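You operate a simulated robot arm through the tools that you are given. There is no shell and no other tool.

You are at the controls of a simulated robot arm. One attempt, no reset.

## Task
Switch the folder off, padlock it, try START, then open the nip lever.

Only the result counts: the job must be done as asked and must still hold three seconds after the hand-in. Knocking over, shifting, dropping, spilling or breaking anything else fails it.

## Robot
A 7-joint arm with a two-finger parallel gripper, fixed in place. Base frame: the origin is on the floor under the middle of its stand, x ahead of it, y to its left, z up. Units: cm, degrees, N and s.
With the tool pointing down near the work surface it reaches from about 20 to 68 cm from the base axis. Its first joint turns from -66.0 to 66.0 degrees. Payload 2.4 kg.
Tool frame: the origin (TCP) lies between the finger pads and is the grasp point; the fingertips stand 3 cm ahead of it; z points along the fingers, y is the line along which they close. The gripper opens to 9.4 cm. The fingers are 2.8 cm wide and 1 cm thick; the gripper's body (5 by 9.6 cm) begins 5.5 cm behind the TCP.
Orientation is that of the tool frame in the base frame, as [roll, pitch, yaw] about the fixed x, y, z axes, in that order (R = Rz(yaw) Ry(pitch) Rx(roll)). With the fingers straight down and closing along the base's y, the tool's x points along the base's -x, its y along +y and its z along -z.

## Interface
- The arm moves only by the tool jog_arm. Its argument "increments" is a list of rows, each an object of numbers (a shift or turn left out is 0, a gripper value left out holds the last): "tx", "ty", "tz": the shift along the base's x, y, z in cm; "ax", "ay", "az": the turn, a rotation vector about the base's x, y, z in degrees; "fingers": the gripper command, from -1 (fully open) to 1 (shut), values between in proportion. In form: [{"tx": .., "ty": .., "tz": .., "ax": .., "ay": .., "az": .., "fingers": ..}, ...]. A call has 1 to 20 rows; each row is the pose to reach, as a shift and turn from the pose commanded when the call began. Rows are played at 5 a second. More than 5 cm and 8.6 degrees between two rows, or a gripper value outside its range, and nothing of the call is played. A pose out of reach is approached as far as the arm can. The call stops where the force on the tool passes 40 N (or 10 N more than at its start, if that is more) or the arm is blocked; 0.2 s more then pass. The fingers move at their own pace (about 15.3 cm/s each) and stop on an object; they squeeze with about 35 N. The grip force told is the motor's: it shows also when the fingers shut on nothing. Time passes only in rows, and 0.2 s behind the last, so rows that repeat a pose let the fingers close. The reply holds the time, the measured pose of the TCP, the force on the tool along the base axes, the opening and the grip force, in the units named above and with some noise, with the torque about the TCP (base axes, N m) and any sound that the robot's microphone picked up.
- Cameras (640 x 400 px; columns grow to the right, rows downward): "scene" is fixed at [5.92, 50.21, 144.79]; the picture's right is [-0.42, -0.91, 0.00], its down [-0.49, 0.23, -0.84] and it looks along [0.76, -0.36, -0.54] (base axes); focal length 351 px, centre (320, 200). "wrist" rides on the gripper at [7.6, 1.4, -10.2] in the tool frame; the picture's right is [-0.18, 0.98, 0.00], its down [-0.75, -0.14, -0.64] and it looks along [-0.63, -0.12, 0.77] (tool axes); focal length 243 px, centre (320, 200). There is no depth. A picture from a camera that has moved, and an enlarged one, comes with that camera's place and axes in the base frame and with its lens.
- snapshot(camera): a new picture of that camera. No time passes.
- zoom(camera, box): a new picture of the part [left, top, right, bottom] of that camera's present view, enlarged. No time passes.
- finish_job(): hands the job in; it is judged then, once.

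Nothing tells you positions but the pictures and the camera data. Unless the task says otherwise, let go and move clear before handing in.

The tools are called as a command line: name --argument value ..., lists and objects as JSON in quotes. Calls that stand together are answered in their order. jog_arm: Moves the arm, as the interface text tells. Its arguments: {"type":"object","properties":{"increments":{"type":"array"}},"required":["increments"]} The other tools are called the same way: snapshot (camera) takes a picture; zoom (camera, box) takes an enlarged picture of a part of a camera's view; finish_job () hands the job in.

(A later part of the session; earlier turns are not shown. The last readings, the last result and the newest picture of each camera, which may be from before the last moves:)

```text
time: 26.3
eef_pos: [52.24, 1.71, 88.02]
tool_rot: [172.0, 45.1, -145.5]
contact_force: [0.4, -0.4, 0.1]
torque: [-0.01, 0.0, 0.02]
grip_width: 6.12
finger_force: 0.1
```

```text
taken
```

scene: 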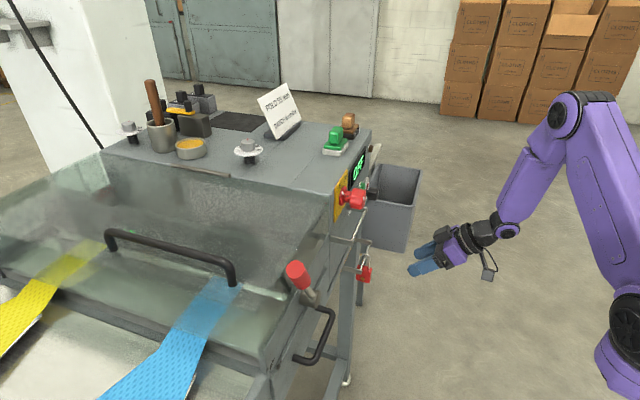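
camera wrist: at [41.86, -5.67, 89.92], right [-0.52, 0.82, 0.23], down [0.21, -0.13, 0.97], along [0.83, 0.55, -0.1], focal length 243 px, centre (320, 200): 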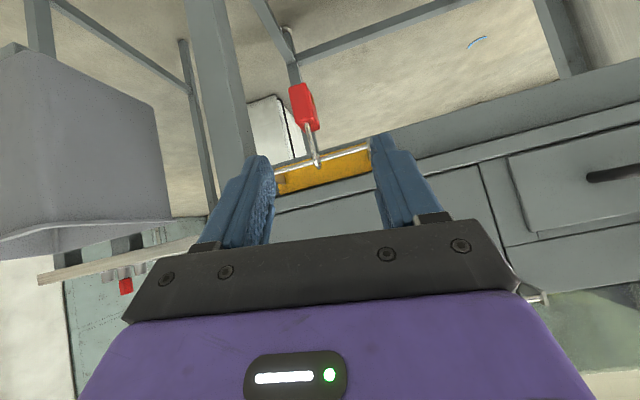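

The padlock is ahead and in clear view. I'll zoom in for measurements.

zoom --camera "wrist" --box '[265, 70, 385, 200]'

zoom --camera "scene" --box '[345, 235, 385, 290]'

```text
3.08 times, centred on (325, 135) of wrist
camera zoom: at [41.86, -5.67, 89.92], right [-0.52, 0.82, 0.23], down [0.21, -0.13, 0.97], along [0.83, 0.55, -0.1], focal length 746 px, centre (305, 400)
```

zoom: 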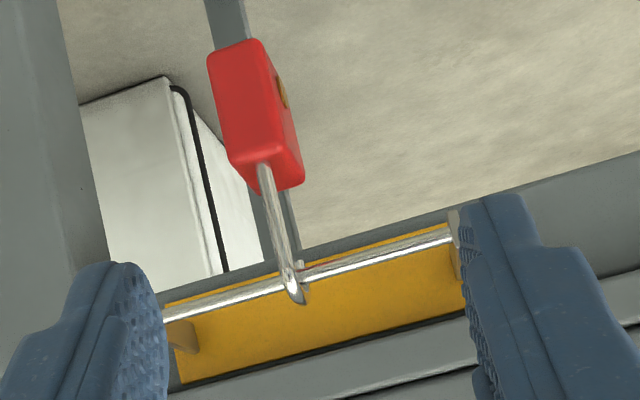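

```text
7.27 times, centred on (365, 262) of scene
camera zoom: at [5.92, 50.21, 144.79], right [-0.42, -0.91, 0.0], down [-0.49, 0.23, -0.84], along [0.76, -0.36, -0.54], focal length 2554 px, centre (-7, -254)
```

zoom: 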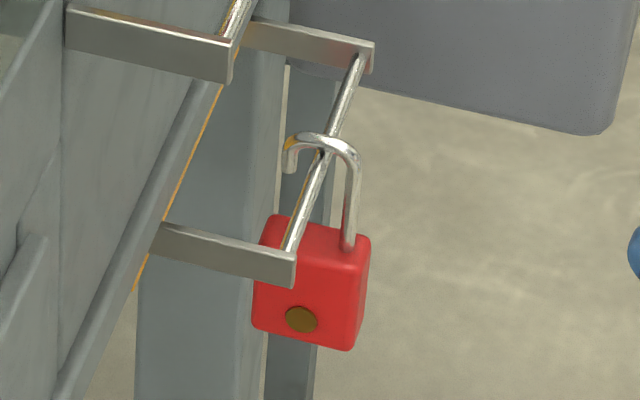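

The padlock body is about 4.5×4.1×2.1 cm, centred near (63.9, 9.9, 76.7), and its shackle hooks over a rod at z≈83. The free end is on the machine side. The rail under the isolator matches it, at z≈101. I'll straighten the roll and move to a pre-grasp pose.

jog_arm --increments '[{"tx": 1.9, "ty": 1, "tz": -1.4, "ax": -1.85, "ay": -1.9, "az": 2.6}, {"tx": 3.8, "ty": 2, "tz": -2.8, "ax": -3.7, "ay": -3.8, "az": 5.2}, {"tx": 5.6, "ty": 3, "tz": -4.2, "ax": -3.7, "ay": -3.8, "az": 5.2}, {"tx": 7.4, "ty": 4.1, "tz": -5.5, "ax": -3.7, "ay": -3.8, "az": 5.2}, {"tx": 7.4, "ty": 4.1, "tz": -5.5, "ax": -3.7, "ay": -3.8, "az": 5.2}]'

snapshot --camera "wrist"

zoom --camera "scene" --box '[320, 210, 480, 310]'

```text
time: 27.5
eef_pos: [59.93, 5.71, 82.68]
tool_rot: [179.5, 45.7, -134.9]
contact_force: [1.2, 0.6, 0.0]
torque: [-0.03, 0.04, -0.01]
grip_width: 6.13
finger_force: 0.1
```

```text
taken
camera wrist: at [50.07, -2.36, 84.39], right [-0.61, 0.78, 0.14], down [0.15, -0.06, 0.99], along [0.78, 0.62, -0.08], focal length 243 px, centre (320, 200)
```

wrist: 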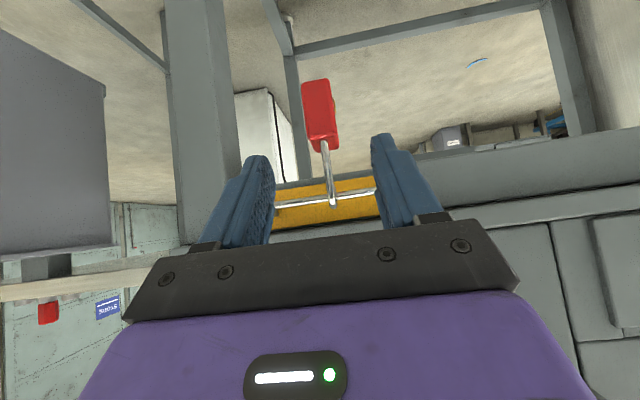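

```text
4.00 times, centred on (400, 260) of scene
camera zoom: at [5.92, 50.21, 144.79], right [-0.42, -0.91, 0.0], down [-0.49, 0.23, -0.84], along [0.76, -0.36, -0.54], focal length 1404 px, centre (0, -40)
```

zoom: 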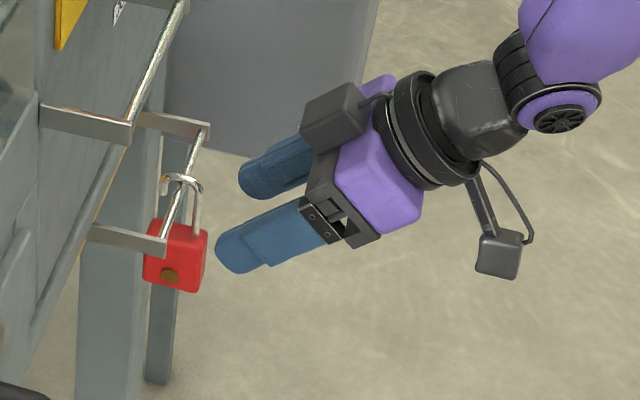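

The gripper is aligned with the padlock body. I'll advance about 7.8 cm along the tool axis and check before closing.

jog_arm --increments '[{"tx": 1, "ty": 1.03, "tz": -1.4}, {"tx": 2, "ty": 2.06, "tz": -2.8}, {"tx": 3, "ty": 3.08, "tz": -4.2}, {"tx": 3.9, "ty": 4.0, "tz": -5.45}, {"tx": 3.9, "ty": 4.0, "tz": -5.45}]'

snapshot --camera "wrist"

zoom --camera "scene" --box '[320, 210, 440, 310]'

```text
time: 28.7
eef_pos: [63.76, 9.9, 77.03]
tool_rot: [179.4, 45.7, -135.0]
contact_force: [-0.3, 0.9, 0.2]
torque: [0.02, 0.03, -0.01]
grip_width: 6.13
finger_force: 0.1
```

```text
taken
camera wrist: at [53.93, 1.79, 78.83], right [-0.61, 0.78, 0.14], down [0.15, -0.06, 0.99], along [0.78, 0.62, -0.08], focal length 243 px, centre (320, 200)
```

wrist: 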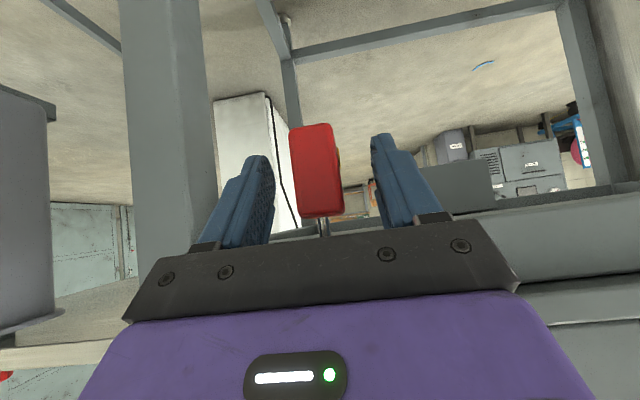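

```text
4.00 times, centred on (380, 260) of scene
camera zoom: at [5.92, 50.21, 144.79], right [-0.42, -0.91, 0.0], down [-0.49, 0.23, -0.84], along [0.76, -0.36, -0.54], focal length 1404 px, centre (80, -40)
```

zoom: 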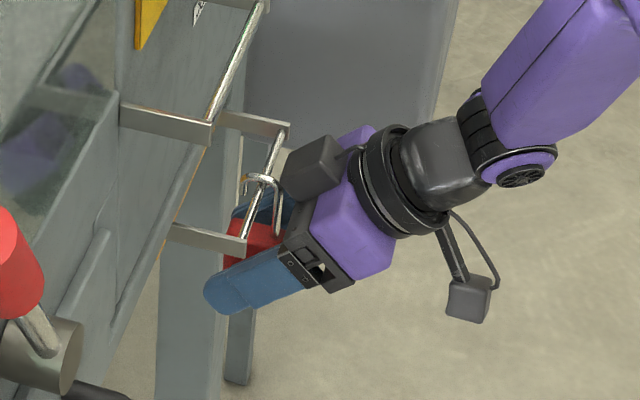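

The body is between the fingers, but a box on the top of the gripper would come close to the isolator knob at this tilt. I'll rotate the tool flatter about the padlock before gripping it.

jog_arm --increments '[{"ax": 3.5, "ay": -3.5}, {"ax": 7, "ay": -7}, {"ax": 10.5, "ay": -10.5}, {"ax": 14, "ay": -14}, {"ax": 17.5, "ay": -17.5}, {"ax": 21, "ay": -21}]'

snapshot --camera "wrist"

zoom --camera "scene" --box '[320, 210, 440, 310]'

```text
time: 30.1
eef_pos: [63.58, 9.73, 77.06]
tool_rot: [179.6, 75.5, -134.8]
contact_force: [0.4, -0.1, 0.6]
torque: [0.02, -0.02, -0.03]
grip_width: 6.09
finger_force: 0.0
```

```text
taken
camera wrist: at [54.38, 2.19, 72.34], right [-0.67, 0.72, 0.18], down [-0.2, -0.41, 0.89], along [0.72, 0.56, 0.42], focal length 243 px, centre (320, 200)
```

wrist: 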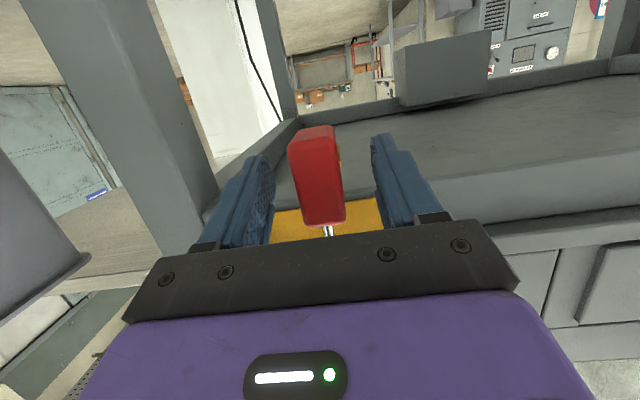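

```text
4.00 times, centred on (380, 260) of scene
camera zoom: at [5.92, 50.21, 144.79], right [-0.42, -0.91, 0.0], down [-0.49, 0.23, -0.84], along [0.76, -0.36, -0.54], focal length 1404 px, centre (80, -40)
```

zoom: 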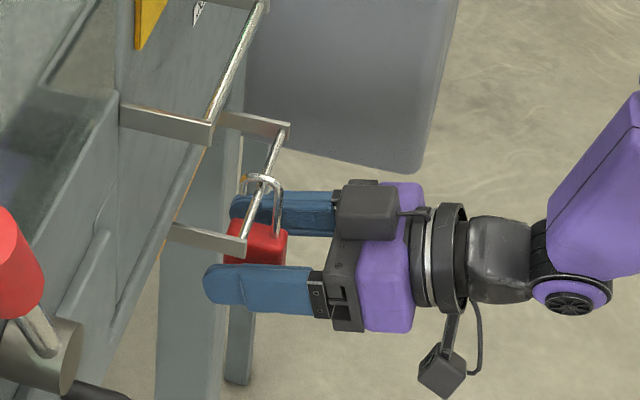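

That tilt of 75° gives good clearance. I'll back off 0.5 cm so the fingertips stay clear of the panel later, then close on the padlock.

jog_arm --increments '[{"tx": -0.35, "ty": -0.35}, {"tx": -0.35, "ty": -0.35, "fingers": 1}, {"tx": -0.35, "ty": -0.35, "fingers": 1}, {"tx": -0.35, "ty": -0.35, "fingers": 1}]'

snapshot --camera "wrist"

zoom --camera "scene" --box '[340, 230, 420, 300]'

```text
time: 31.1
eef_pos: [63.28, 9.39, 77.03]
tool_rot: [179.6, 75.4, -135.0]
contact_force: [0.8, 0.3, -0.1]
torque: [0.03, -0.01, -0.01]
grip_width: 2.59
finger_force: 35.1
```

```text
taken
camera wrist: at [54.02, 1.84, 72.33], right [-0.67, 0.72, 0.18], down [-0.2, -0.41, 0.89], along [0.72, 0.56, 0.42], focal length 243 px, centre (320, 200)
```

wrist: 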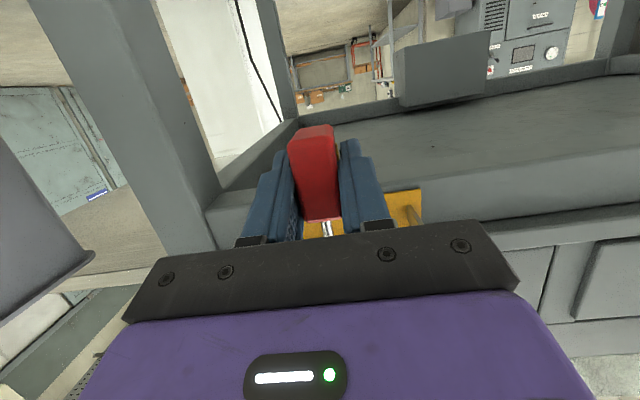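

```text
5.71 times, centred on (380, 265) of scene
camera zoom: at [5.92, 50.21, 144.79], right [-0.42, -0.91, 0.0], down [-0.49, 0.23, -0.84], along [0.76, -0.36, -0.54], focal length 2006 px, centre (-23, -171)
```

zoom: 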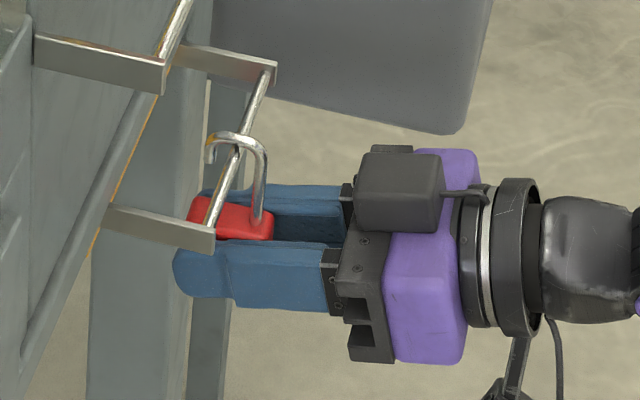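

The padlock is gripped, 2.6 cm thick. I'll lift slowly by about 2.7 cm so the free end clears the rod.

jog_arm --increments '[{"tz": 0.5}, {"tz": 1.0}, {"tz": 1.5}, {"tz": 2.0}, {"tz": 2.4}, {"tz": 2.7}]'

zoom --camera "scene" --box '[340, 230, 420, 300]'

```text
time: 32.5
eef_pos: [63.24, 9.34, 79.77]
tool_rot: [179.3, 75.4, -135.1]
contact_force: [0.2, 0.2, -0.4]
torque: [0.04, 0.04, 0.0]
grip_width: 2.59
finger_force: 35.0
```

```text
5.71 times, centred on (380, 265) of scene
camera zoom: at [5.92, 50.21, 144.79], right [-0.42, -0.91, 0.0], down [-0.49, 0.23, -0.84], along [0.76, -0.36, -0.54], focal length 2006 px, centre (-23, -171)
```

zoom: 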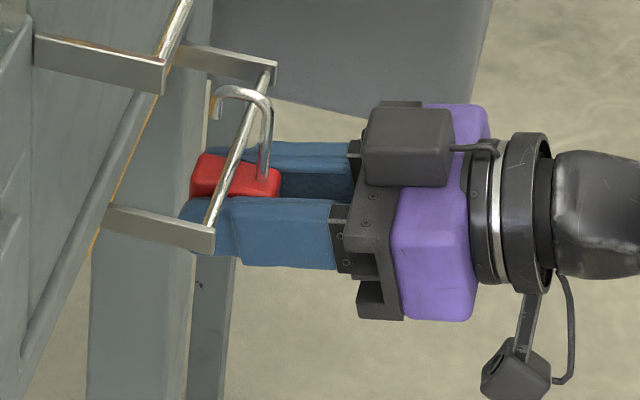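

No contact force, and by my geometry the free end is about 0.8 cm above the rod. I'll pull it straight back toward the robot.

jog_arm --increments '[{"tx": -0.4, "ty": -0.4}, {"tx": -0.8, "ty": -0.8}, {"tx": -1.2, "ty": -1.2}, {"tx": -1.7, "ty": -1.7}, {"tx": -2.3, "ty": -2.3}, {"tx": -3, "ty": -3}, {"tx": -3.8, "ty": -3.8}]'

zoom --camera "scene" --box '[340, 210, 460, 310]'

snapshot --camera "wrist"

```text
time: 34.1
eef_pos: [59.46, 5.58, 79.84]
tool_rot: [179.5, 75.4, -135.0]
contact_force: [-0.5, 0.0, -0.8]
torque: [-0.02, 0.0, 0.02]
grip_width: 2.57
finger_force: 34.8
```

```text
4.00 times, centred on (400, 260) of scene
camera zoom: at [5.92, 50.21, 144.79], right [-0.42, -0.91, 0.0], down [-0.49, 0.23, -0.84], along [0.76, -0.36, -0.54], focal length 1404 px, centre (0, -40)
```

zoom: 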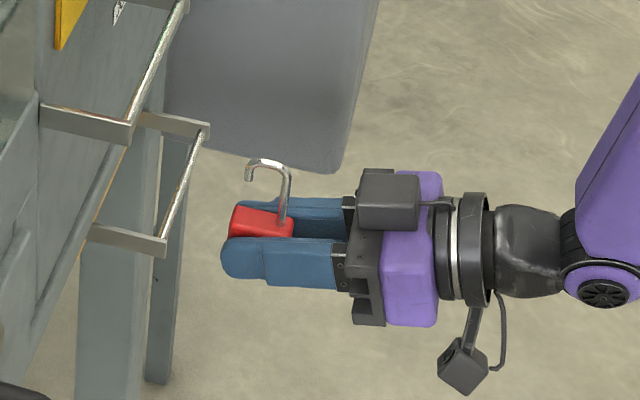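

```text
taken
camera wrist: at [50.17, -2.0, 75.1], right [-0.67, 0.72, 0.18], down [-0.2, -0.41, 0.89], along [0.72, 0.56, 0.42], focal length 243 px, centre (320, 200)
```

wrist: 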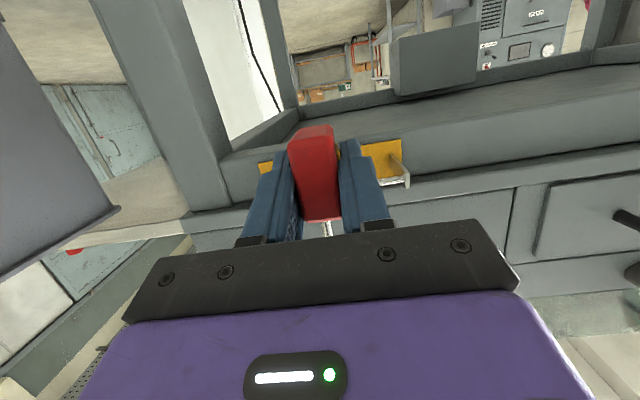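

The padlock is free of its rail. I'll carry it up to just in front of the rail below the isolator, to the right of the knob.

jog_arm --increments '[{"tx": -1, "ty": 0.4, "tz": 3.1}, {"tx": -2, "ty": 1.4, "tz": 6.2}, {"tx": -3, "ty": 2.5, "tz": 9.3}, {"tx": -4, "ty": 3.6, "tz": 12.4}, {"tx": -5, "ty": 4.6, "tz": 15.5}, {"tx": -5.8, "ty": 5.6, "tz": 18.4}, {"tx": -5.8, "ty": 5.6, "tz": 18.4}]'

snapshot --camera "wrist"

zoom --camera "scene" --box '[320, 150, 440, 270]'

```text
time: 35.7
eef_pos: [53.68, 11.01, 98.18]
tool_rot: [179.4, 75.4, -135.1]
contact_force: [0.1, -0.5, -1.9]
torque: [-0.01, 0.0, 0.01]
grip_width: 2.58
finger_force: 34.8
```

```text
taken
camera wrist: at [44.31, 3.56, 93.41], right [-0.67, 0.72, 0.18], down [-0.2, -0.41, 0.89], along [0.72, 0.56, 0.42], focal length 243 px, centre (320, 200)
```

wrist: 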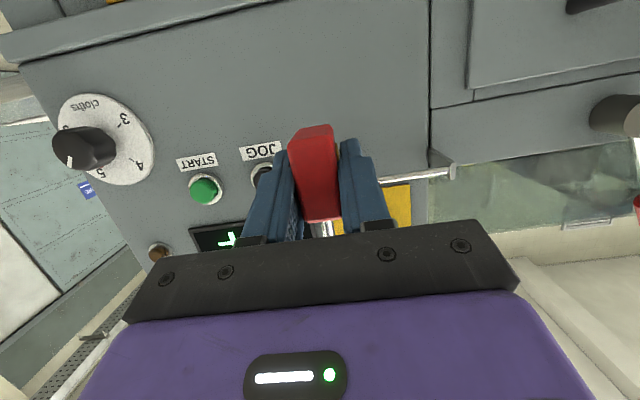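

```text
3.33 times, centred on (380, 210) of scene
camera zoom: at [5.92, 50.21, 144.79], right [-0.42, -0.91, 0.0], down [-0.49, 0.23, -0.84], along [0.76, -0.36, -0.54], focal length 1170 px, centre (120, 167)
```

zoom: 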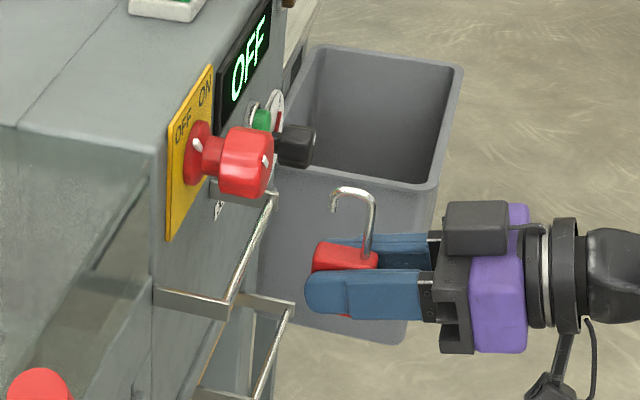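

The rail and hook look right. I'll move in to just short of the rod and check the heights.

jog_arm --increments '[{"tx": 0.7, "ty": 0.7, "tz": -0.1}, {"tx": 1.4, "ty": 1.4, "tz": -0.1}, {"tx": 1.9, "ty": 1.9, "tz": -0.1}, {"tx": 1.9, "ty": 1.9, "tz": -0.1}]'

zoom --camera "scene" --box '[330, 170, 410, 240]'

zoom --camera "wrist" --box '[230, 100, 470, 250]'

```text
time: 36.7
eef_pos: [55.56, 12.93, 97.99]
tool_rot: [179.5, 75.5, -134.9]
contact_force: [-0.1, 0.2, -1.2]
torque: [-0.02, 0.01, 0.04]
grip_width: 2.58
finger_force: 35.2
```

```text
5.71 times, centred on (370, 205) of scene
camera zoom: at [5.92, 50.21, 144.79], right [-0.42, -0.91, 0.0], down [-0.49, 0.23, -0.84], along [0.76, -0.36, -0.54], focal length 2006 px, centre (34, 171)
```

zoom: 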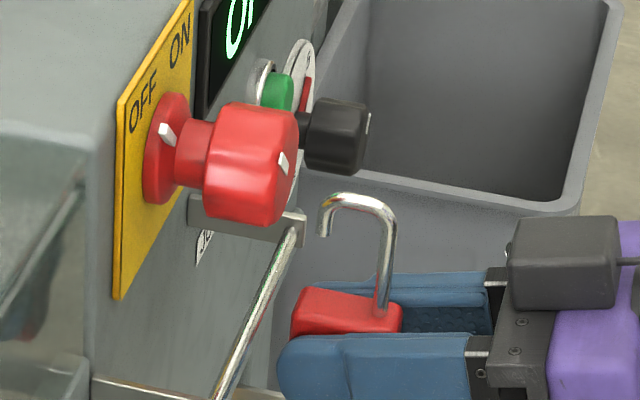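

```text
2.67 times, centred on (350, 175) of wrist
camera zoom: at [46.33, 5.49, 93.3], right [-0.67, 0.72, 0.18], down [-0.2, -0.41, 0.89], along [0.72, 0.56, 0.42], focal length 647 px, centre (240, 267)
```

zoom: 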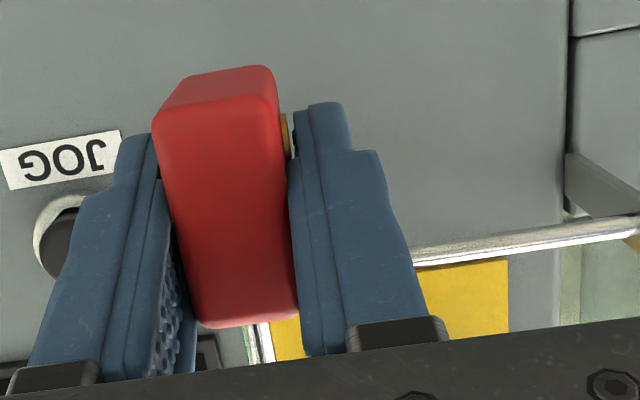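

The projections match: about 1 cm of clearance above and below the rod. I'll push in over the rod.

jog_arm --increments '[{"tx": 0.4, "ty": 0.4}, {"tx": 0.8, "ty": 0.8}, {"tx": 1.2, "ty": 1.2}, {"tx": 1.6, "ty": 1.6}, {"tx": 2.05, "ty": 2.05}, {"tx": 2.05, "ty": 2.05}]'

zoom --camera "scene" --box '[330, 170, 410, 240]'

snapshot --camera "wrist"

```text
time: 38.1
eef_pos: [57.71, 15.27, 98.04]
tool_rot: [179.6, 75.3, -135.0]
contact_force: [-0.1, 0.0, -0.5]
torque: [-0.01, -0.01, -0.03]
grip_width: 2.55
finger_force: 35.4
```

```text
5.71 times, centred on (370, 205) of scene
camera zoom: at [5.92, 50.21, 144.79], right [-0.42, -0.91, 0.0], down [-0.49, 0.23, -0.84], along [0.76, -0.36, -0.54], focal length 2006 px, centre (34, 171)
```

zoom: 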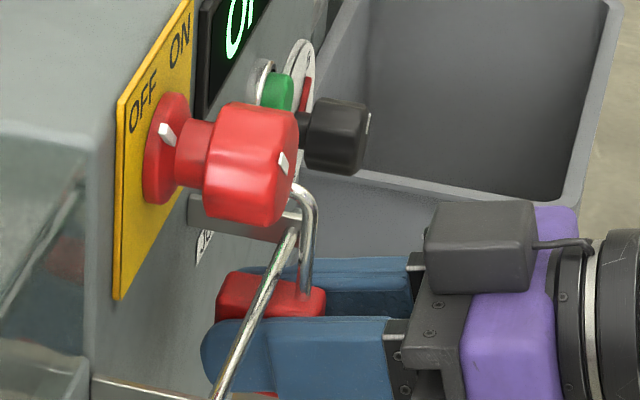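

```text
taken
camera wrist: at [48.42, 7.58, 93.3], right [-0.67, 0.72, 0.18], down [-0.2, -0.41, 0.89], along [0.72, 0.56, 0.42], focal length 243 px, centre (320, 200)
```

wrist: 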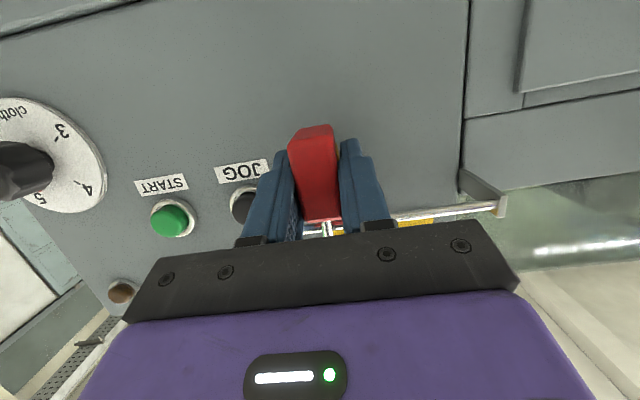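

The leg is in front of the rod and the loop is over it. I'll lower until the hook rests on the rod.

jog_arm --increments '[{"tz": -0.5}, {"tz": -1.0}, {"tz": -1.5}, {"tz": -2.0}, {"tz": -2.4}, {"tz": -2.6}]'

zoom --camera "scene" --box '[330, 170, 410, 240]'

```text
time: 39.5
eef_pos: [57.46, 15.0, 95.43]
tool_rot: [179.5, 75.4, -135.0]
contact_force: [-0.5, 0.3, -1.8]
torque: [-0.04, 0.03, 0.0]
grip_width: 2.58
finger_force: 35.2
```

```text
5.71 times, centred on (370, 205) of scene
camera zoom: at [5.92, 50.21, 144.79], right [-0.42, -0.91, 0.0], down [-0.49, 0.23, -0.84], along [0.76, -0.36, -0.54], focal length 2006 px, centre (34, 171)
```

zoom: 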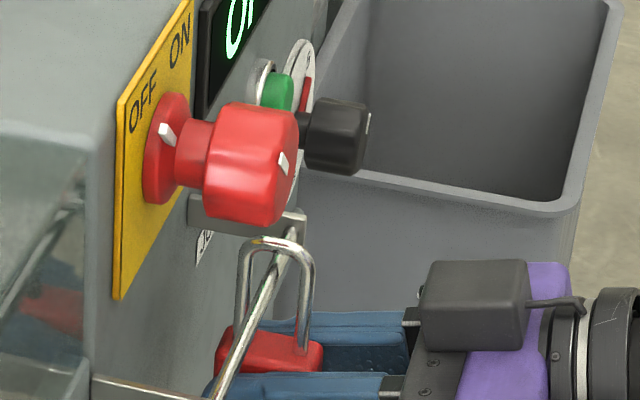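

The shackle now shows both legs seated in the body, so the padlock has snapped shut round the rail. I'll lower a bit more until it rests, then release.

jog_arm --increments '[{"tz": -0.2}, {"tz": -0.35}, {"tz": -0.35}]'

zoom --camera "scene" --box '[340, 190, 400, 240]'

```text
time: 40.3
eef_pos: [57.67, 15.14, 95.24]
tool_rot: [179.8, 75.6, -134.5]
contact_force: [0.5, -0.8, 9.8]
torque: [0.08, 0.0, -0.02]
grip_width: 2.57
finger_force: 35.1
```

```text
8.00 times, centred on (370, 215) of scene
camera zoom: at [5.9, 50.21, 144.8], right [-0.42, -0.91, 0.0], down [-0.49, 0.23, -0.84], along [0.76, -0.36, -0.54], focal length 2809 px, centre (-80, 80)
```

zoom: 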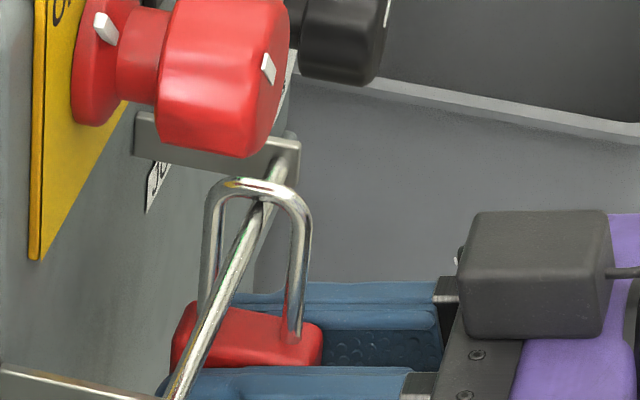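

The hook is resting on the rod with a light upward force. I'll relieve it, open the fingers and retreat straight back.

jog_arm --increments '[{"tz": 0.1}, {"tz": 0.1, "fingers": 0.3}, {"tz": 0.1, "fingers": -0.06}, {"tz": 0.1, "fingers": -0.06}, {"tz": 0.1, "tx": -0.7, "ty": -0.7}, {"tz": 0.1, "tx": -2, "ty": -2}, {"tz": 0.1, "tx": -3.5, "ty": -3.5}, {"tz": 0.1, "tx": -5.5, "ty": -5.5}, {"tz": 0.1, "tx": -7.5, "ty": -7.5}]'

zoom --camera "scene" --box '[330, 170, 430, 270]'

snapshot --camera "wrist"

```text
time: 42.3
eef_pos: [50.1, 7.55, 95.27]
tool_rot: [179.5, 75.5, -134.9]
contact_force: [0.0, -0.3, 1.3]
torque: [-0.04, 0.03, 0.02]
grip_width: 4.97
finger_force: 0.2
```

```text
4.00 times, centred on (380, 220) of scene
camera zoom: at [5.92, 50.21, 144.79], right [-0.42, -0.91, 0.0], down [-0.49, 0.23, -0.84], along [0.76, -0.36, -0.54], focal length 1404 px, centre (80, 120)
```

zoom: 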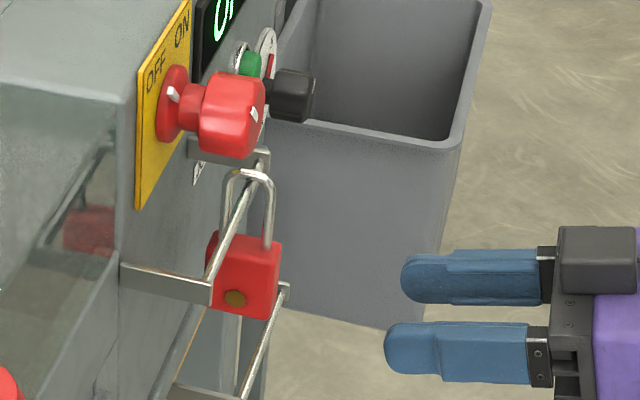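

```text
taken
camera wrist: at [40.88, 0.03, 90.45], right [-0.67, 0.72, 0.18], down [-0.2, -0.41, 0.89], along [0.72, 0.56, 0.42], focal length 243 px, centre (320, 200)
```

wrist: 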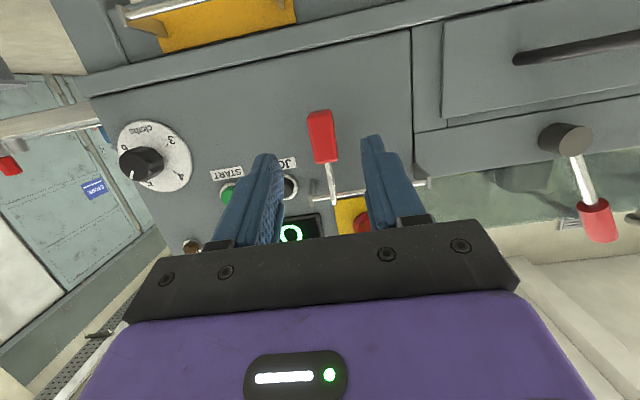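

The padlock hangs locked on the isolator rail. Next is START, which I estimate at (69, 9, 101), so I'll close the fingers and move to a standoff in front of it.

jog_arm --increments '[{"tx": 2, "ty": -2.3, "tz": 1.5, "fingers": 1}, {"tx": 4, "ty": -4.6, "tz": 3, "fingers": 1}, {"tx": 6.1, "ty": -7, "tz": 4.4, "fingers": 1}, {"tx": 8.2, "ty": -9.3, "tz": 5.7, "fingers": 1}, {"tx": 8.2, "ty": -9.3, "tz": 5.7, "ax": 3, "ay": -3, "fingers": 1}, {"tx": 8.2, "ty": -9.3, "tz": 5.7, "ax": 6, "ay": -6, "fingers": 1}]'

snapshot --camera "wrist"

snapshot --camera "scene"

```text
time: 43.7
eef_pos: [58.26, -1.7, 101.01]
tool_rot: [179.3, 83.9, -135.1]
contact_force: [-0.4, -0.7, -0.6]
torque: [-0.01, 0.02, -0.01]
grip_width: 0.01
finger_force: 33.7
```

```text
taken
camera wrist: at [49.63, -8.66, 94.48], right [-0.69, 0.7, 0.18], down [-0.29, -0.5, 0.82], along [0.67, 0.51, 0.55], focal length 243 px, centre (320, 200)
```

wrist: 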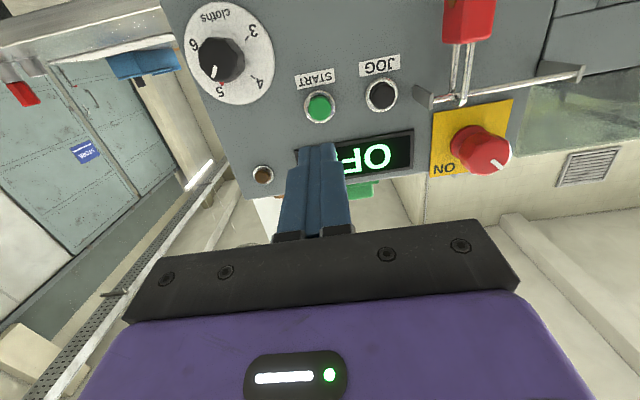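

```text
taken
```

scene: 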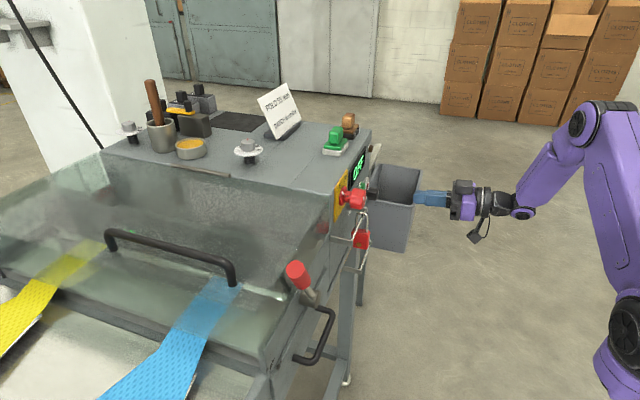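

START is straight ahead on the tool axis, about 1 cm above where the fingers now point. I'll move in close first, then press gently.

jog_arm --increments '[{"tx": 1.7, "ty": 1.7, "tz": -0.1}, {"tx": 3.4, "ty": 3.4, "tz": -0.2}, {"tx": 5.1, "ty": 5.1, "tz": -0.3}, {"tx": 6.7, "ty": 6.7, "tz": -0.3}, {"tx": 6.7, "ty": 6.7, "tz": -0.3}]'

snapshot --camera "wrist"

zoom --camera "scene" --box '[330, 150, 450, 240]'

```text
time: 44.9
eef_pos: [64.92, 4.96, 100.61]
tool_rot: [179.5, 83.9, -135.0]
contact_force: [0.2, -0.2, -0.4]
torque: [0.01, -0.01, -0.04]
grip_width: 0.0
finger_force: 32.9
```

```text
taken
camera wrist: at [56.37, -1.95, 94.13], right [-0.69, 0.7, 0.18], down [-0.29, -0.5, 0.82], along [0.67, 0.51, 0.55], focal length 243 px, centre (320, 200)
```

wrist: 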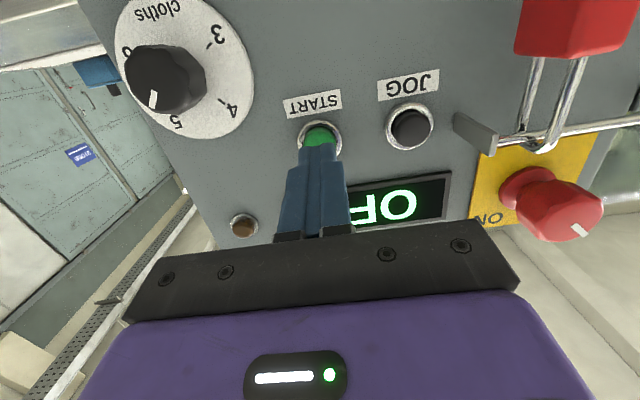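

```text
4.44 times, centred on (390, 195) of scene
camera zoom: at [5.92, 50.21, 144.79], right [-0.42, -0.91, 0.0], down [-0.49, 0.23, -0.84], along [0.76, -0.36, -0.54], focal length 1560 px, centre (9, 222)
```

zoom: 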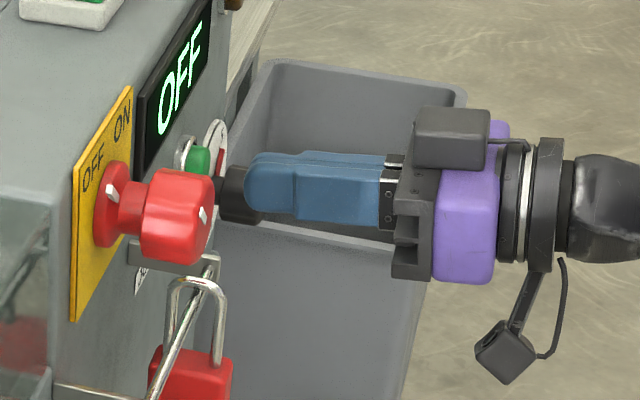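

The fingertip is aligned with START. I'll press it in small steps.

jog_arm --increments '[{"tx": 0.3, "ty": 0.3}, {"tx": 0.6, "ty": 0.6}, {"tx": 0.8, "ty": 0.8}, {"tx": 1.0, "ty": 1.0}, {"tx": 1.15, "ty": 1.15}, {"tx": 1.3, "ty": 1.3}]'

zoom --camera "scene" --box '[330, 150, 410, 220]'

zoom --camera "wrist" --box '[230, 80, 470, 240]'

```text
time: 46.3
eef_pos: [66.25, 6.41, 100.66]
tool_rot: [179.2, 83.8, -135.1]
contact_force: [0.6, 0.7, 0.6]
torque: [0.01, 0.0, 0.0]
grip_width: 0.0
finger_force: 32.8
```

```text
5.71 times, centred on (370, 185) of scene
camera zoom: at [5.92, 50.21, 144.79], right [-0.42, -0.91, 0.0], down [-0.49, 0.23, -0.84], along [0.76, -0.36, -0.54], focal length 2006 px, centre (34, 286)
```

zoom: 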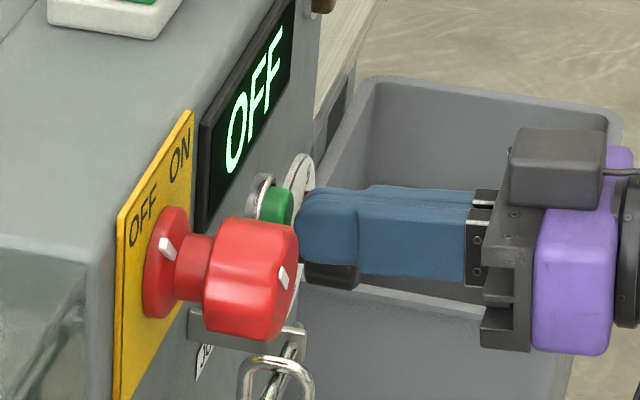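

```text
2.50 times, centred on (350, 160) of wrist
camera zoom: at [57.63, -0.61, 94.23], right [-0.69, 0.7, 0.18], down [-0.29, -0.5, 0.82], along [0.67, 0.51, 0.55], focal length 606 px, centre (245, 300)
```

zoom: 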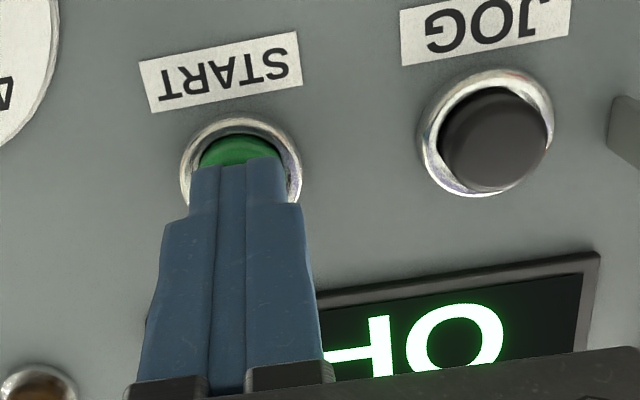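

No contact yet; the tip is just in front of the cap. I'll continue pressing in finer steps.

jog_arm --increments '[{"tx": 0.1, "ty": 0.1}, {"tx": 0.2, "ty": 0.2}, {"tx": 0.3, "ty": 0.3}, {"tx": 0.4, "ty": 0.4}, {"tx": 0.5, "ty": 0.5}, {"tx": 0.5, "ty": 0.5}]'

zoom --camera "scene" --box '[330, 150, 410, 220]'

zoom --camera "wrist" --box '[230, 80, 470, 240]'

```text
time: 47.7
eef_pos: [66.76, 6.82, 100.64]
tool_rot: [179.4, 84.0, -135.1]
contact_force: [-1.7, -0.6, 0.1]
torque: [0.08, -0.06, -0.02]
grip_width: 0.0
finger_force: 33.1
```

```text
5.71 times, centred on (370, 185) of scene
camera zoom: at [5.91, 50.21, 144.79], right [-0.42, -0.91, 0.0], down [-0.49, 0.23, -0.84], along [0.76, -0.36, -0.54], focal length 2006 px, centre (34, 286)
```

zoom: 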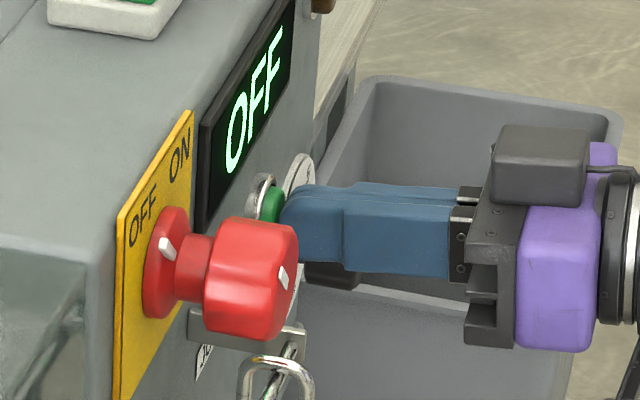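

```text
2.50 times, centred on (350, 160) of wrist
camera zoom: at [58.12, -0.17, 94.23], right [-0.69, 0.7, 0.18], down [-0.29, -0.5, 0.82], along [0.67, 0.51, 0.55], focal length 606 px, centre (245, 300)
```

zoom: 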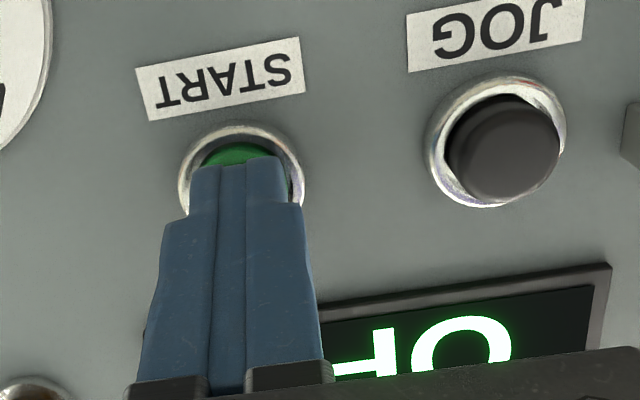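

There is light contact with the button now, so I'll keep pressing.

jog_arm --increments '[{"tx": 0.1, "ty": 0.1}, {"tx": 0.2, "ty": 0.2}, {"tx": 0.3, "ty": 0.3}, {"tx": 0.4, "ty": 0.4}, {"tx": 0.5, "ty": 0.5}]'

zoom --camera "scene" --box '[330, 150, 410, 220]'

zoom --camera "wrist" --box '[230, 80, 470, 240]'

```text
time: 48.9
eef_pos: [67.2, 7.12, 100.74]
tool_rot: [179.0, 83.8, -135.6]
contact_force: [-17.6, -8.7, -0.2]
torque: [0.12, -0.16, 0.18]
grip_width: 0.0
finger_force: 32.5
heard: click
```

```text
5.71 times, centred on (370, 185) of scene
camera zoom: at [5.87, 50.18, 144.81], right [-0.42, -0.91, 0.0], down [-0.49, 0.23, -0.84], along [0.76, -0.36, -0.54], focal length 2006 px, centre (34, 286)
```

zoom: 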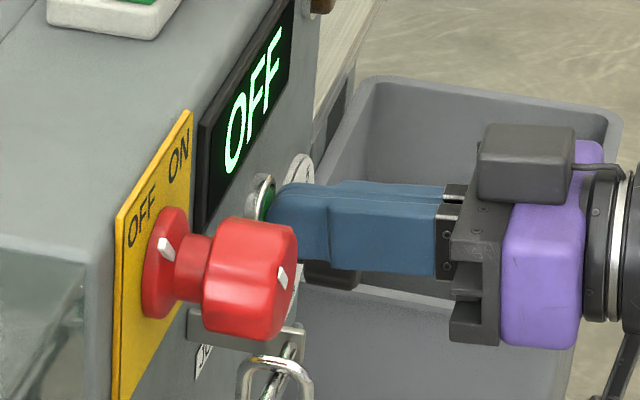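

```text
2.50 times, centred on (350, 160) of wrist
camera zoom: at [58.51, 0.2, 94.22], right [-0.69, 0.7, 0.18], down [-0.29, -0.5, 0.82], along [0.67, 0.51, 0.55], focal length 606 px, centre (245, 300)
```

zoom: 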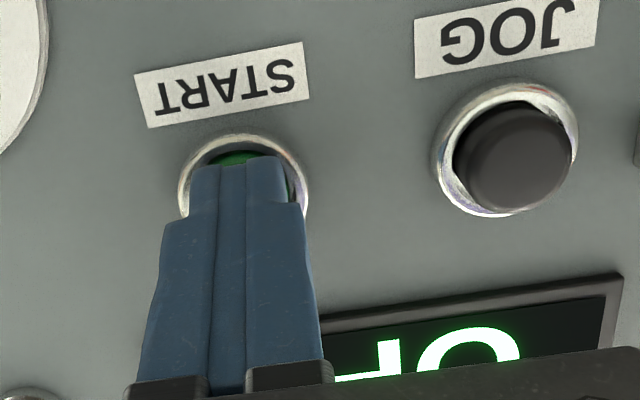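

START clicked and the display still reads OFF, so the machine did not start. I'll back away and then move toward the nip lever.

jog_arm --increments '[{"tx": -0.7, "ty": -0.7}, {"tx": -2, "ty": -2}, {"tx": -4, "ty": -4}, {"tx": -6.5, "ty": -6.5}, {"tx": -9, "ty": -9}]'

snapshot --camera "wrist"

snapshot --camera "scene"

```text
time: 50.1
eef_pos: [58.13, -1.73, 100.69]
tool_rot: [179.5, 83.9, -134.9]
contact_force: [0.5, 0.8, 0.0]
torque: [0.02, 0.01, 0.03]
grip_width: 0.0
finger_force: 33.0
```

```text
taken
camera wrist: at [49.49, -8.72, 94.19], right [-0.69, 0.7, 0.18], down [-0.29, -0.5, 0.82], along [0.67, 0.51, 0.55], focal length 243 px, centre (320, 200)
```

wrist: 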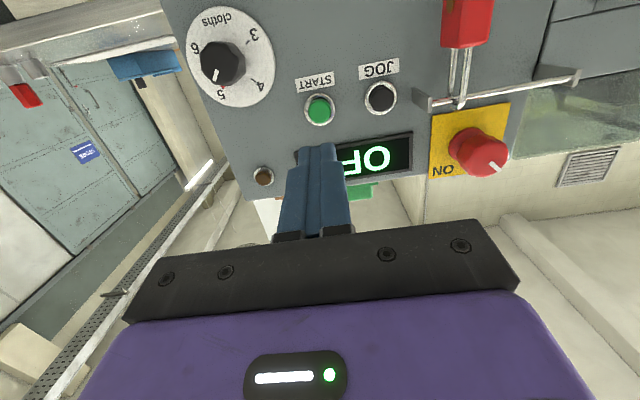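

```text
taken
```

scene: 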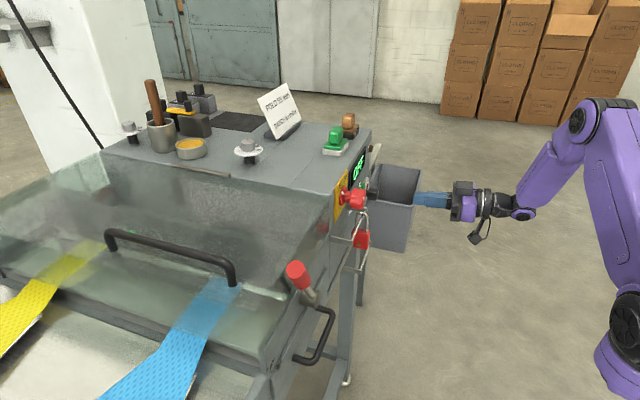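

Next is the nip lever: its hub is near (42, 34, 100) and the red handle runs up-left to a tip at (38, 39, 112). I'll move in front of it to look for labels and decide which way it opens.

jog_arm --increments '[{"tx": -3, "ty": 2.7, "tz": 0.6, "ax": -3, "ay": 3}, {"tx": -6, "ty": 5.4, "tz": 1.2, "ax": -6, "ay": 6}, {"tx": -9, "ty": 8.1, "tz": 1.8, "ax": -9, "ay": 9}, {"tx": -12, "ty": 10.8, "tz": 2.4, "ax": -12, "ay": 12}, {"tx": -15, "ty": 13.5, "tz": 3, "ax": -15, "ay": 15}, {"tx": -18, "ty": 16.2, "tz": 3.6, "ax": -18, "ay": 18}, {"tx": -21, "ty": 18.9, "tz": 4.2, "ax": -21, "ay": 21}, {"tx": -24, "ty": 21.6, "tz": 4.8, "ax": -24, "ay": 24}, {"tx": -27, "ty": 24.3, "tz": 5.3, "ax": -26, "ay": 26}]'

snapshot --camera "wrist"

snapshot --camera "scene"

```text
time: 52.1
eef_pos: [35.18, 22.78, 107.63]
tool_rot: [179.5, 47.0, -135.1]
contact_force: [-0.5, 0.3, -0.4]
torque: [-0.03, 0.0, -0.03]
grip_width: 0.0
finger_force: 33.5
out of reach, approached as far as the arm can: row 8, 9
```

```text
taken
camera wrist: at [25.37, 14.62, 109.1], right [-0.61, 0.78, 0.14], down [0.14, -0.07, 0.99], along [0.78, 0.62, -0.06], focal length 243 px, centre (320, 200)
```

wrist: 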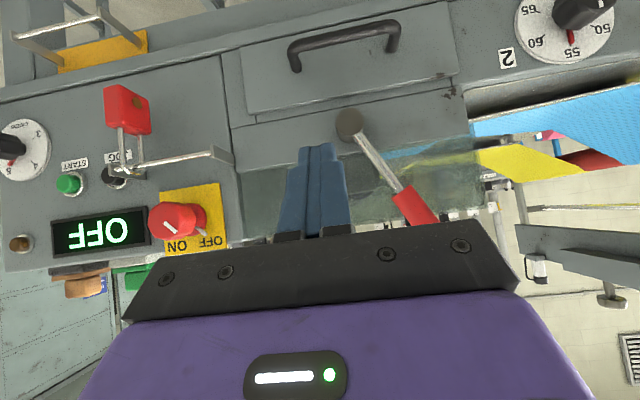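

```text
taken
```

scene: 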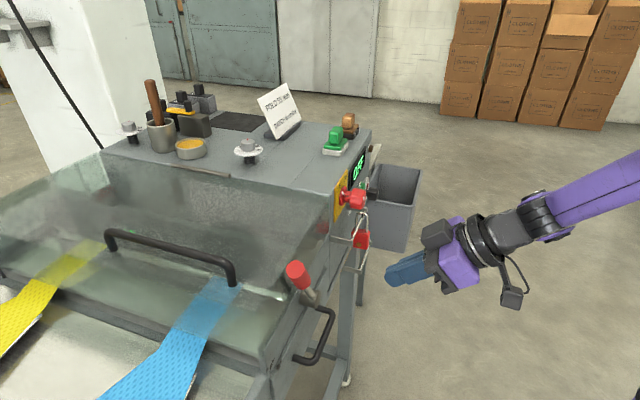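

zoom --camera "wrist" --box '[320, 60, 480, 230]'

zoom --camera "wrist" --box '[220, 60, 380, 200]'

```text
2.35 times, centred on (400, 145) of wrist
camera zoom: at [25.37, 14.62, 109.1], right [-0.61, 0.78, 0.14], down [0.14, -0.07, 0.99], along [0.78, 0.62, -0.06], focal length 571 px, centre (132, 329)
```

zoom: 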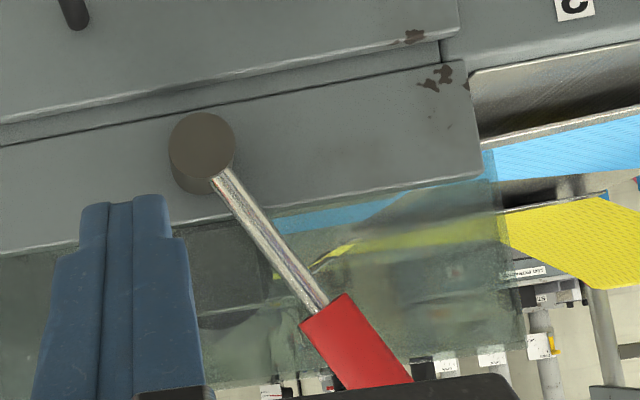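

```text
2.86 times, centred on (300, 130) of wrist
camera zoom: at [25.37, 14.62, 109.1], right [-0.61, 0.78, 0.14], down [0.14, -0.07, 0.99], along [0.78, 0.62, -0.06], focal length 693 px, centre (377, 400)
```

zoom: 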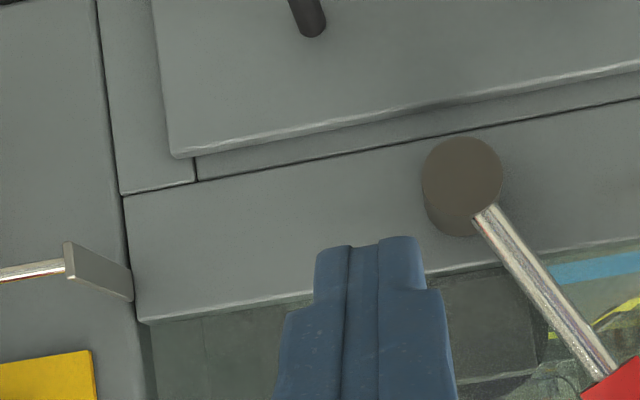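

There are no labels on the lever, so I'll straddle the red handle with open fingers and feel which way it moves. First I'll go to a standoff in front of it.

jog_arm --increments '[{"tx": -0.9, "ty": 2.8, "tz": 0.6, "ax": 3.5, "ay": -3.5, "fingers": -0.38}, {"tx": -1.9, "ty": 5.6, "tz": 1.2, "ax": 7, "ay": -7, "fingers": -0.38}, {"tx": -2.8, "ty": 8.4, "tz": 1.9, "ax": 10.6, "ay": -10.6, "fingers": -0.38}, {"tx": -2.8, "ty": 8.4, "tz": 1.9, "ax": 10.6, "ay": -10.6, "fingers": -0.38}]'

snapshot --camera "wrist"

snapshot --camera "scene"

```text
time: 53.1
eef_pos: [35.75, 32.64, 111.41]
tool_rot: [179.5, 62.2, -134.9]
contact_force: [-0.1, 0.5, 0.0]
torque: [0.0, -0.03, 0.05]
grip_width: 6.47
finger_force: 0.2
out of reach, approached as far as the arm can: row 1, 2, 3, 4
```

```text
taken
camera wrist: at [26.0, 24.45, 109.56], right [-0.64, 0.75, 0.17], down [-0.05, -0.26, 0.97], along [0.77, 0.61, 0.2], focal length 243 px, centre (320, 200)
```

wrist: 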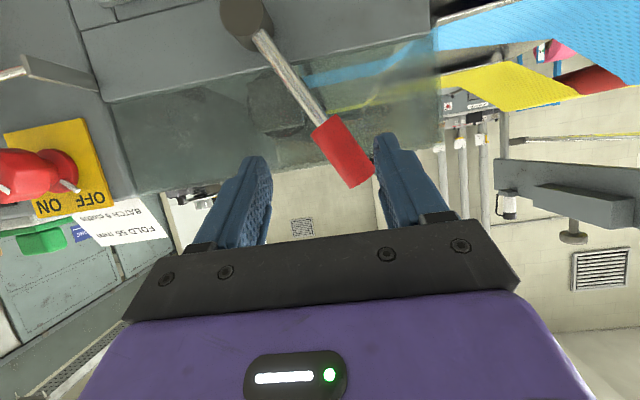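

```text
taken
```

scene: 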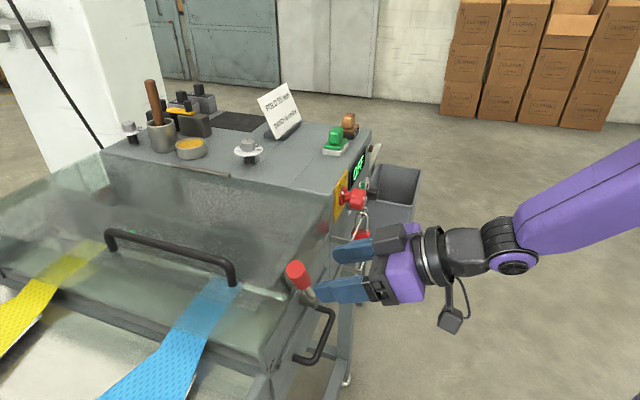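

The handle sits about 1.4 cm off-centre toward the left finger. I'll re-centre the fork and lower it slightly.

jog_arm --increments '[{"tx": -0.5, "ty": 0.5, "tz": -0.5}, {"tx": -1, "ty": 1, "tz": -1.2}, {"tx": -1, "ty": 1, "tz": -1.2}]'

snapshot --camera "wrist"

zoom --camera "scene" --box '[240, 210, 440, 350]'

```text
time: 53.9
eef_pos: [35.49, 33.97, 110.51]
tool_rot: [179.5, 62.1, -135.1]
contact_force: [-0.3, -0.3, -0.6]
torque: [-0.01, -0.02, -0.01]
grip_width: 6.51
finger_force: 0.1
out of reach, approached as far as the arm can: row 1, 2, 3
```

```text
taken
camera wrist: at [25.73, 25.8, 108.69], right [-0.64, 0.75, 0.17], down [-0.05, -0.25, 0.97], along [0.77, 0.61, 0.2], focal length 243 px, centre (320, 200)
```

wrist: 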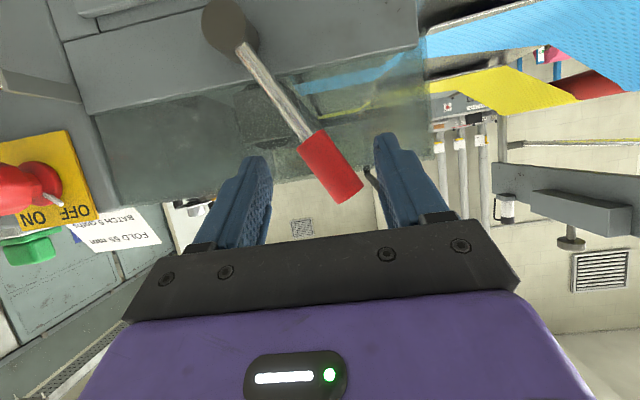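

```text
2.86 times, centred on (340, 280) of scene
camera zoom: at [5.92, 50.21, 144.79], right [-0.42, -0.91, 0.0], down [-0.49, 0.23, -0.84], along [0.76, -0.36, -0.54], focal length 1003 px, centre (263, -29)
```

zoom: 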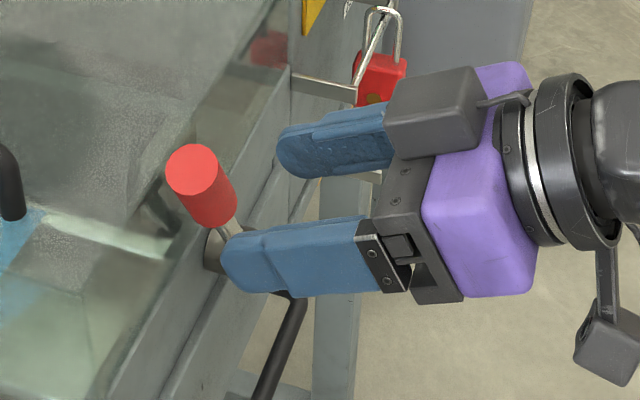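

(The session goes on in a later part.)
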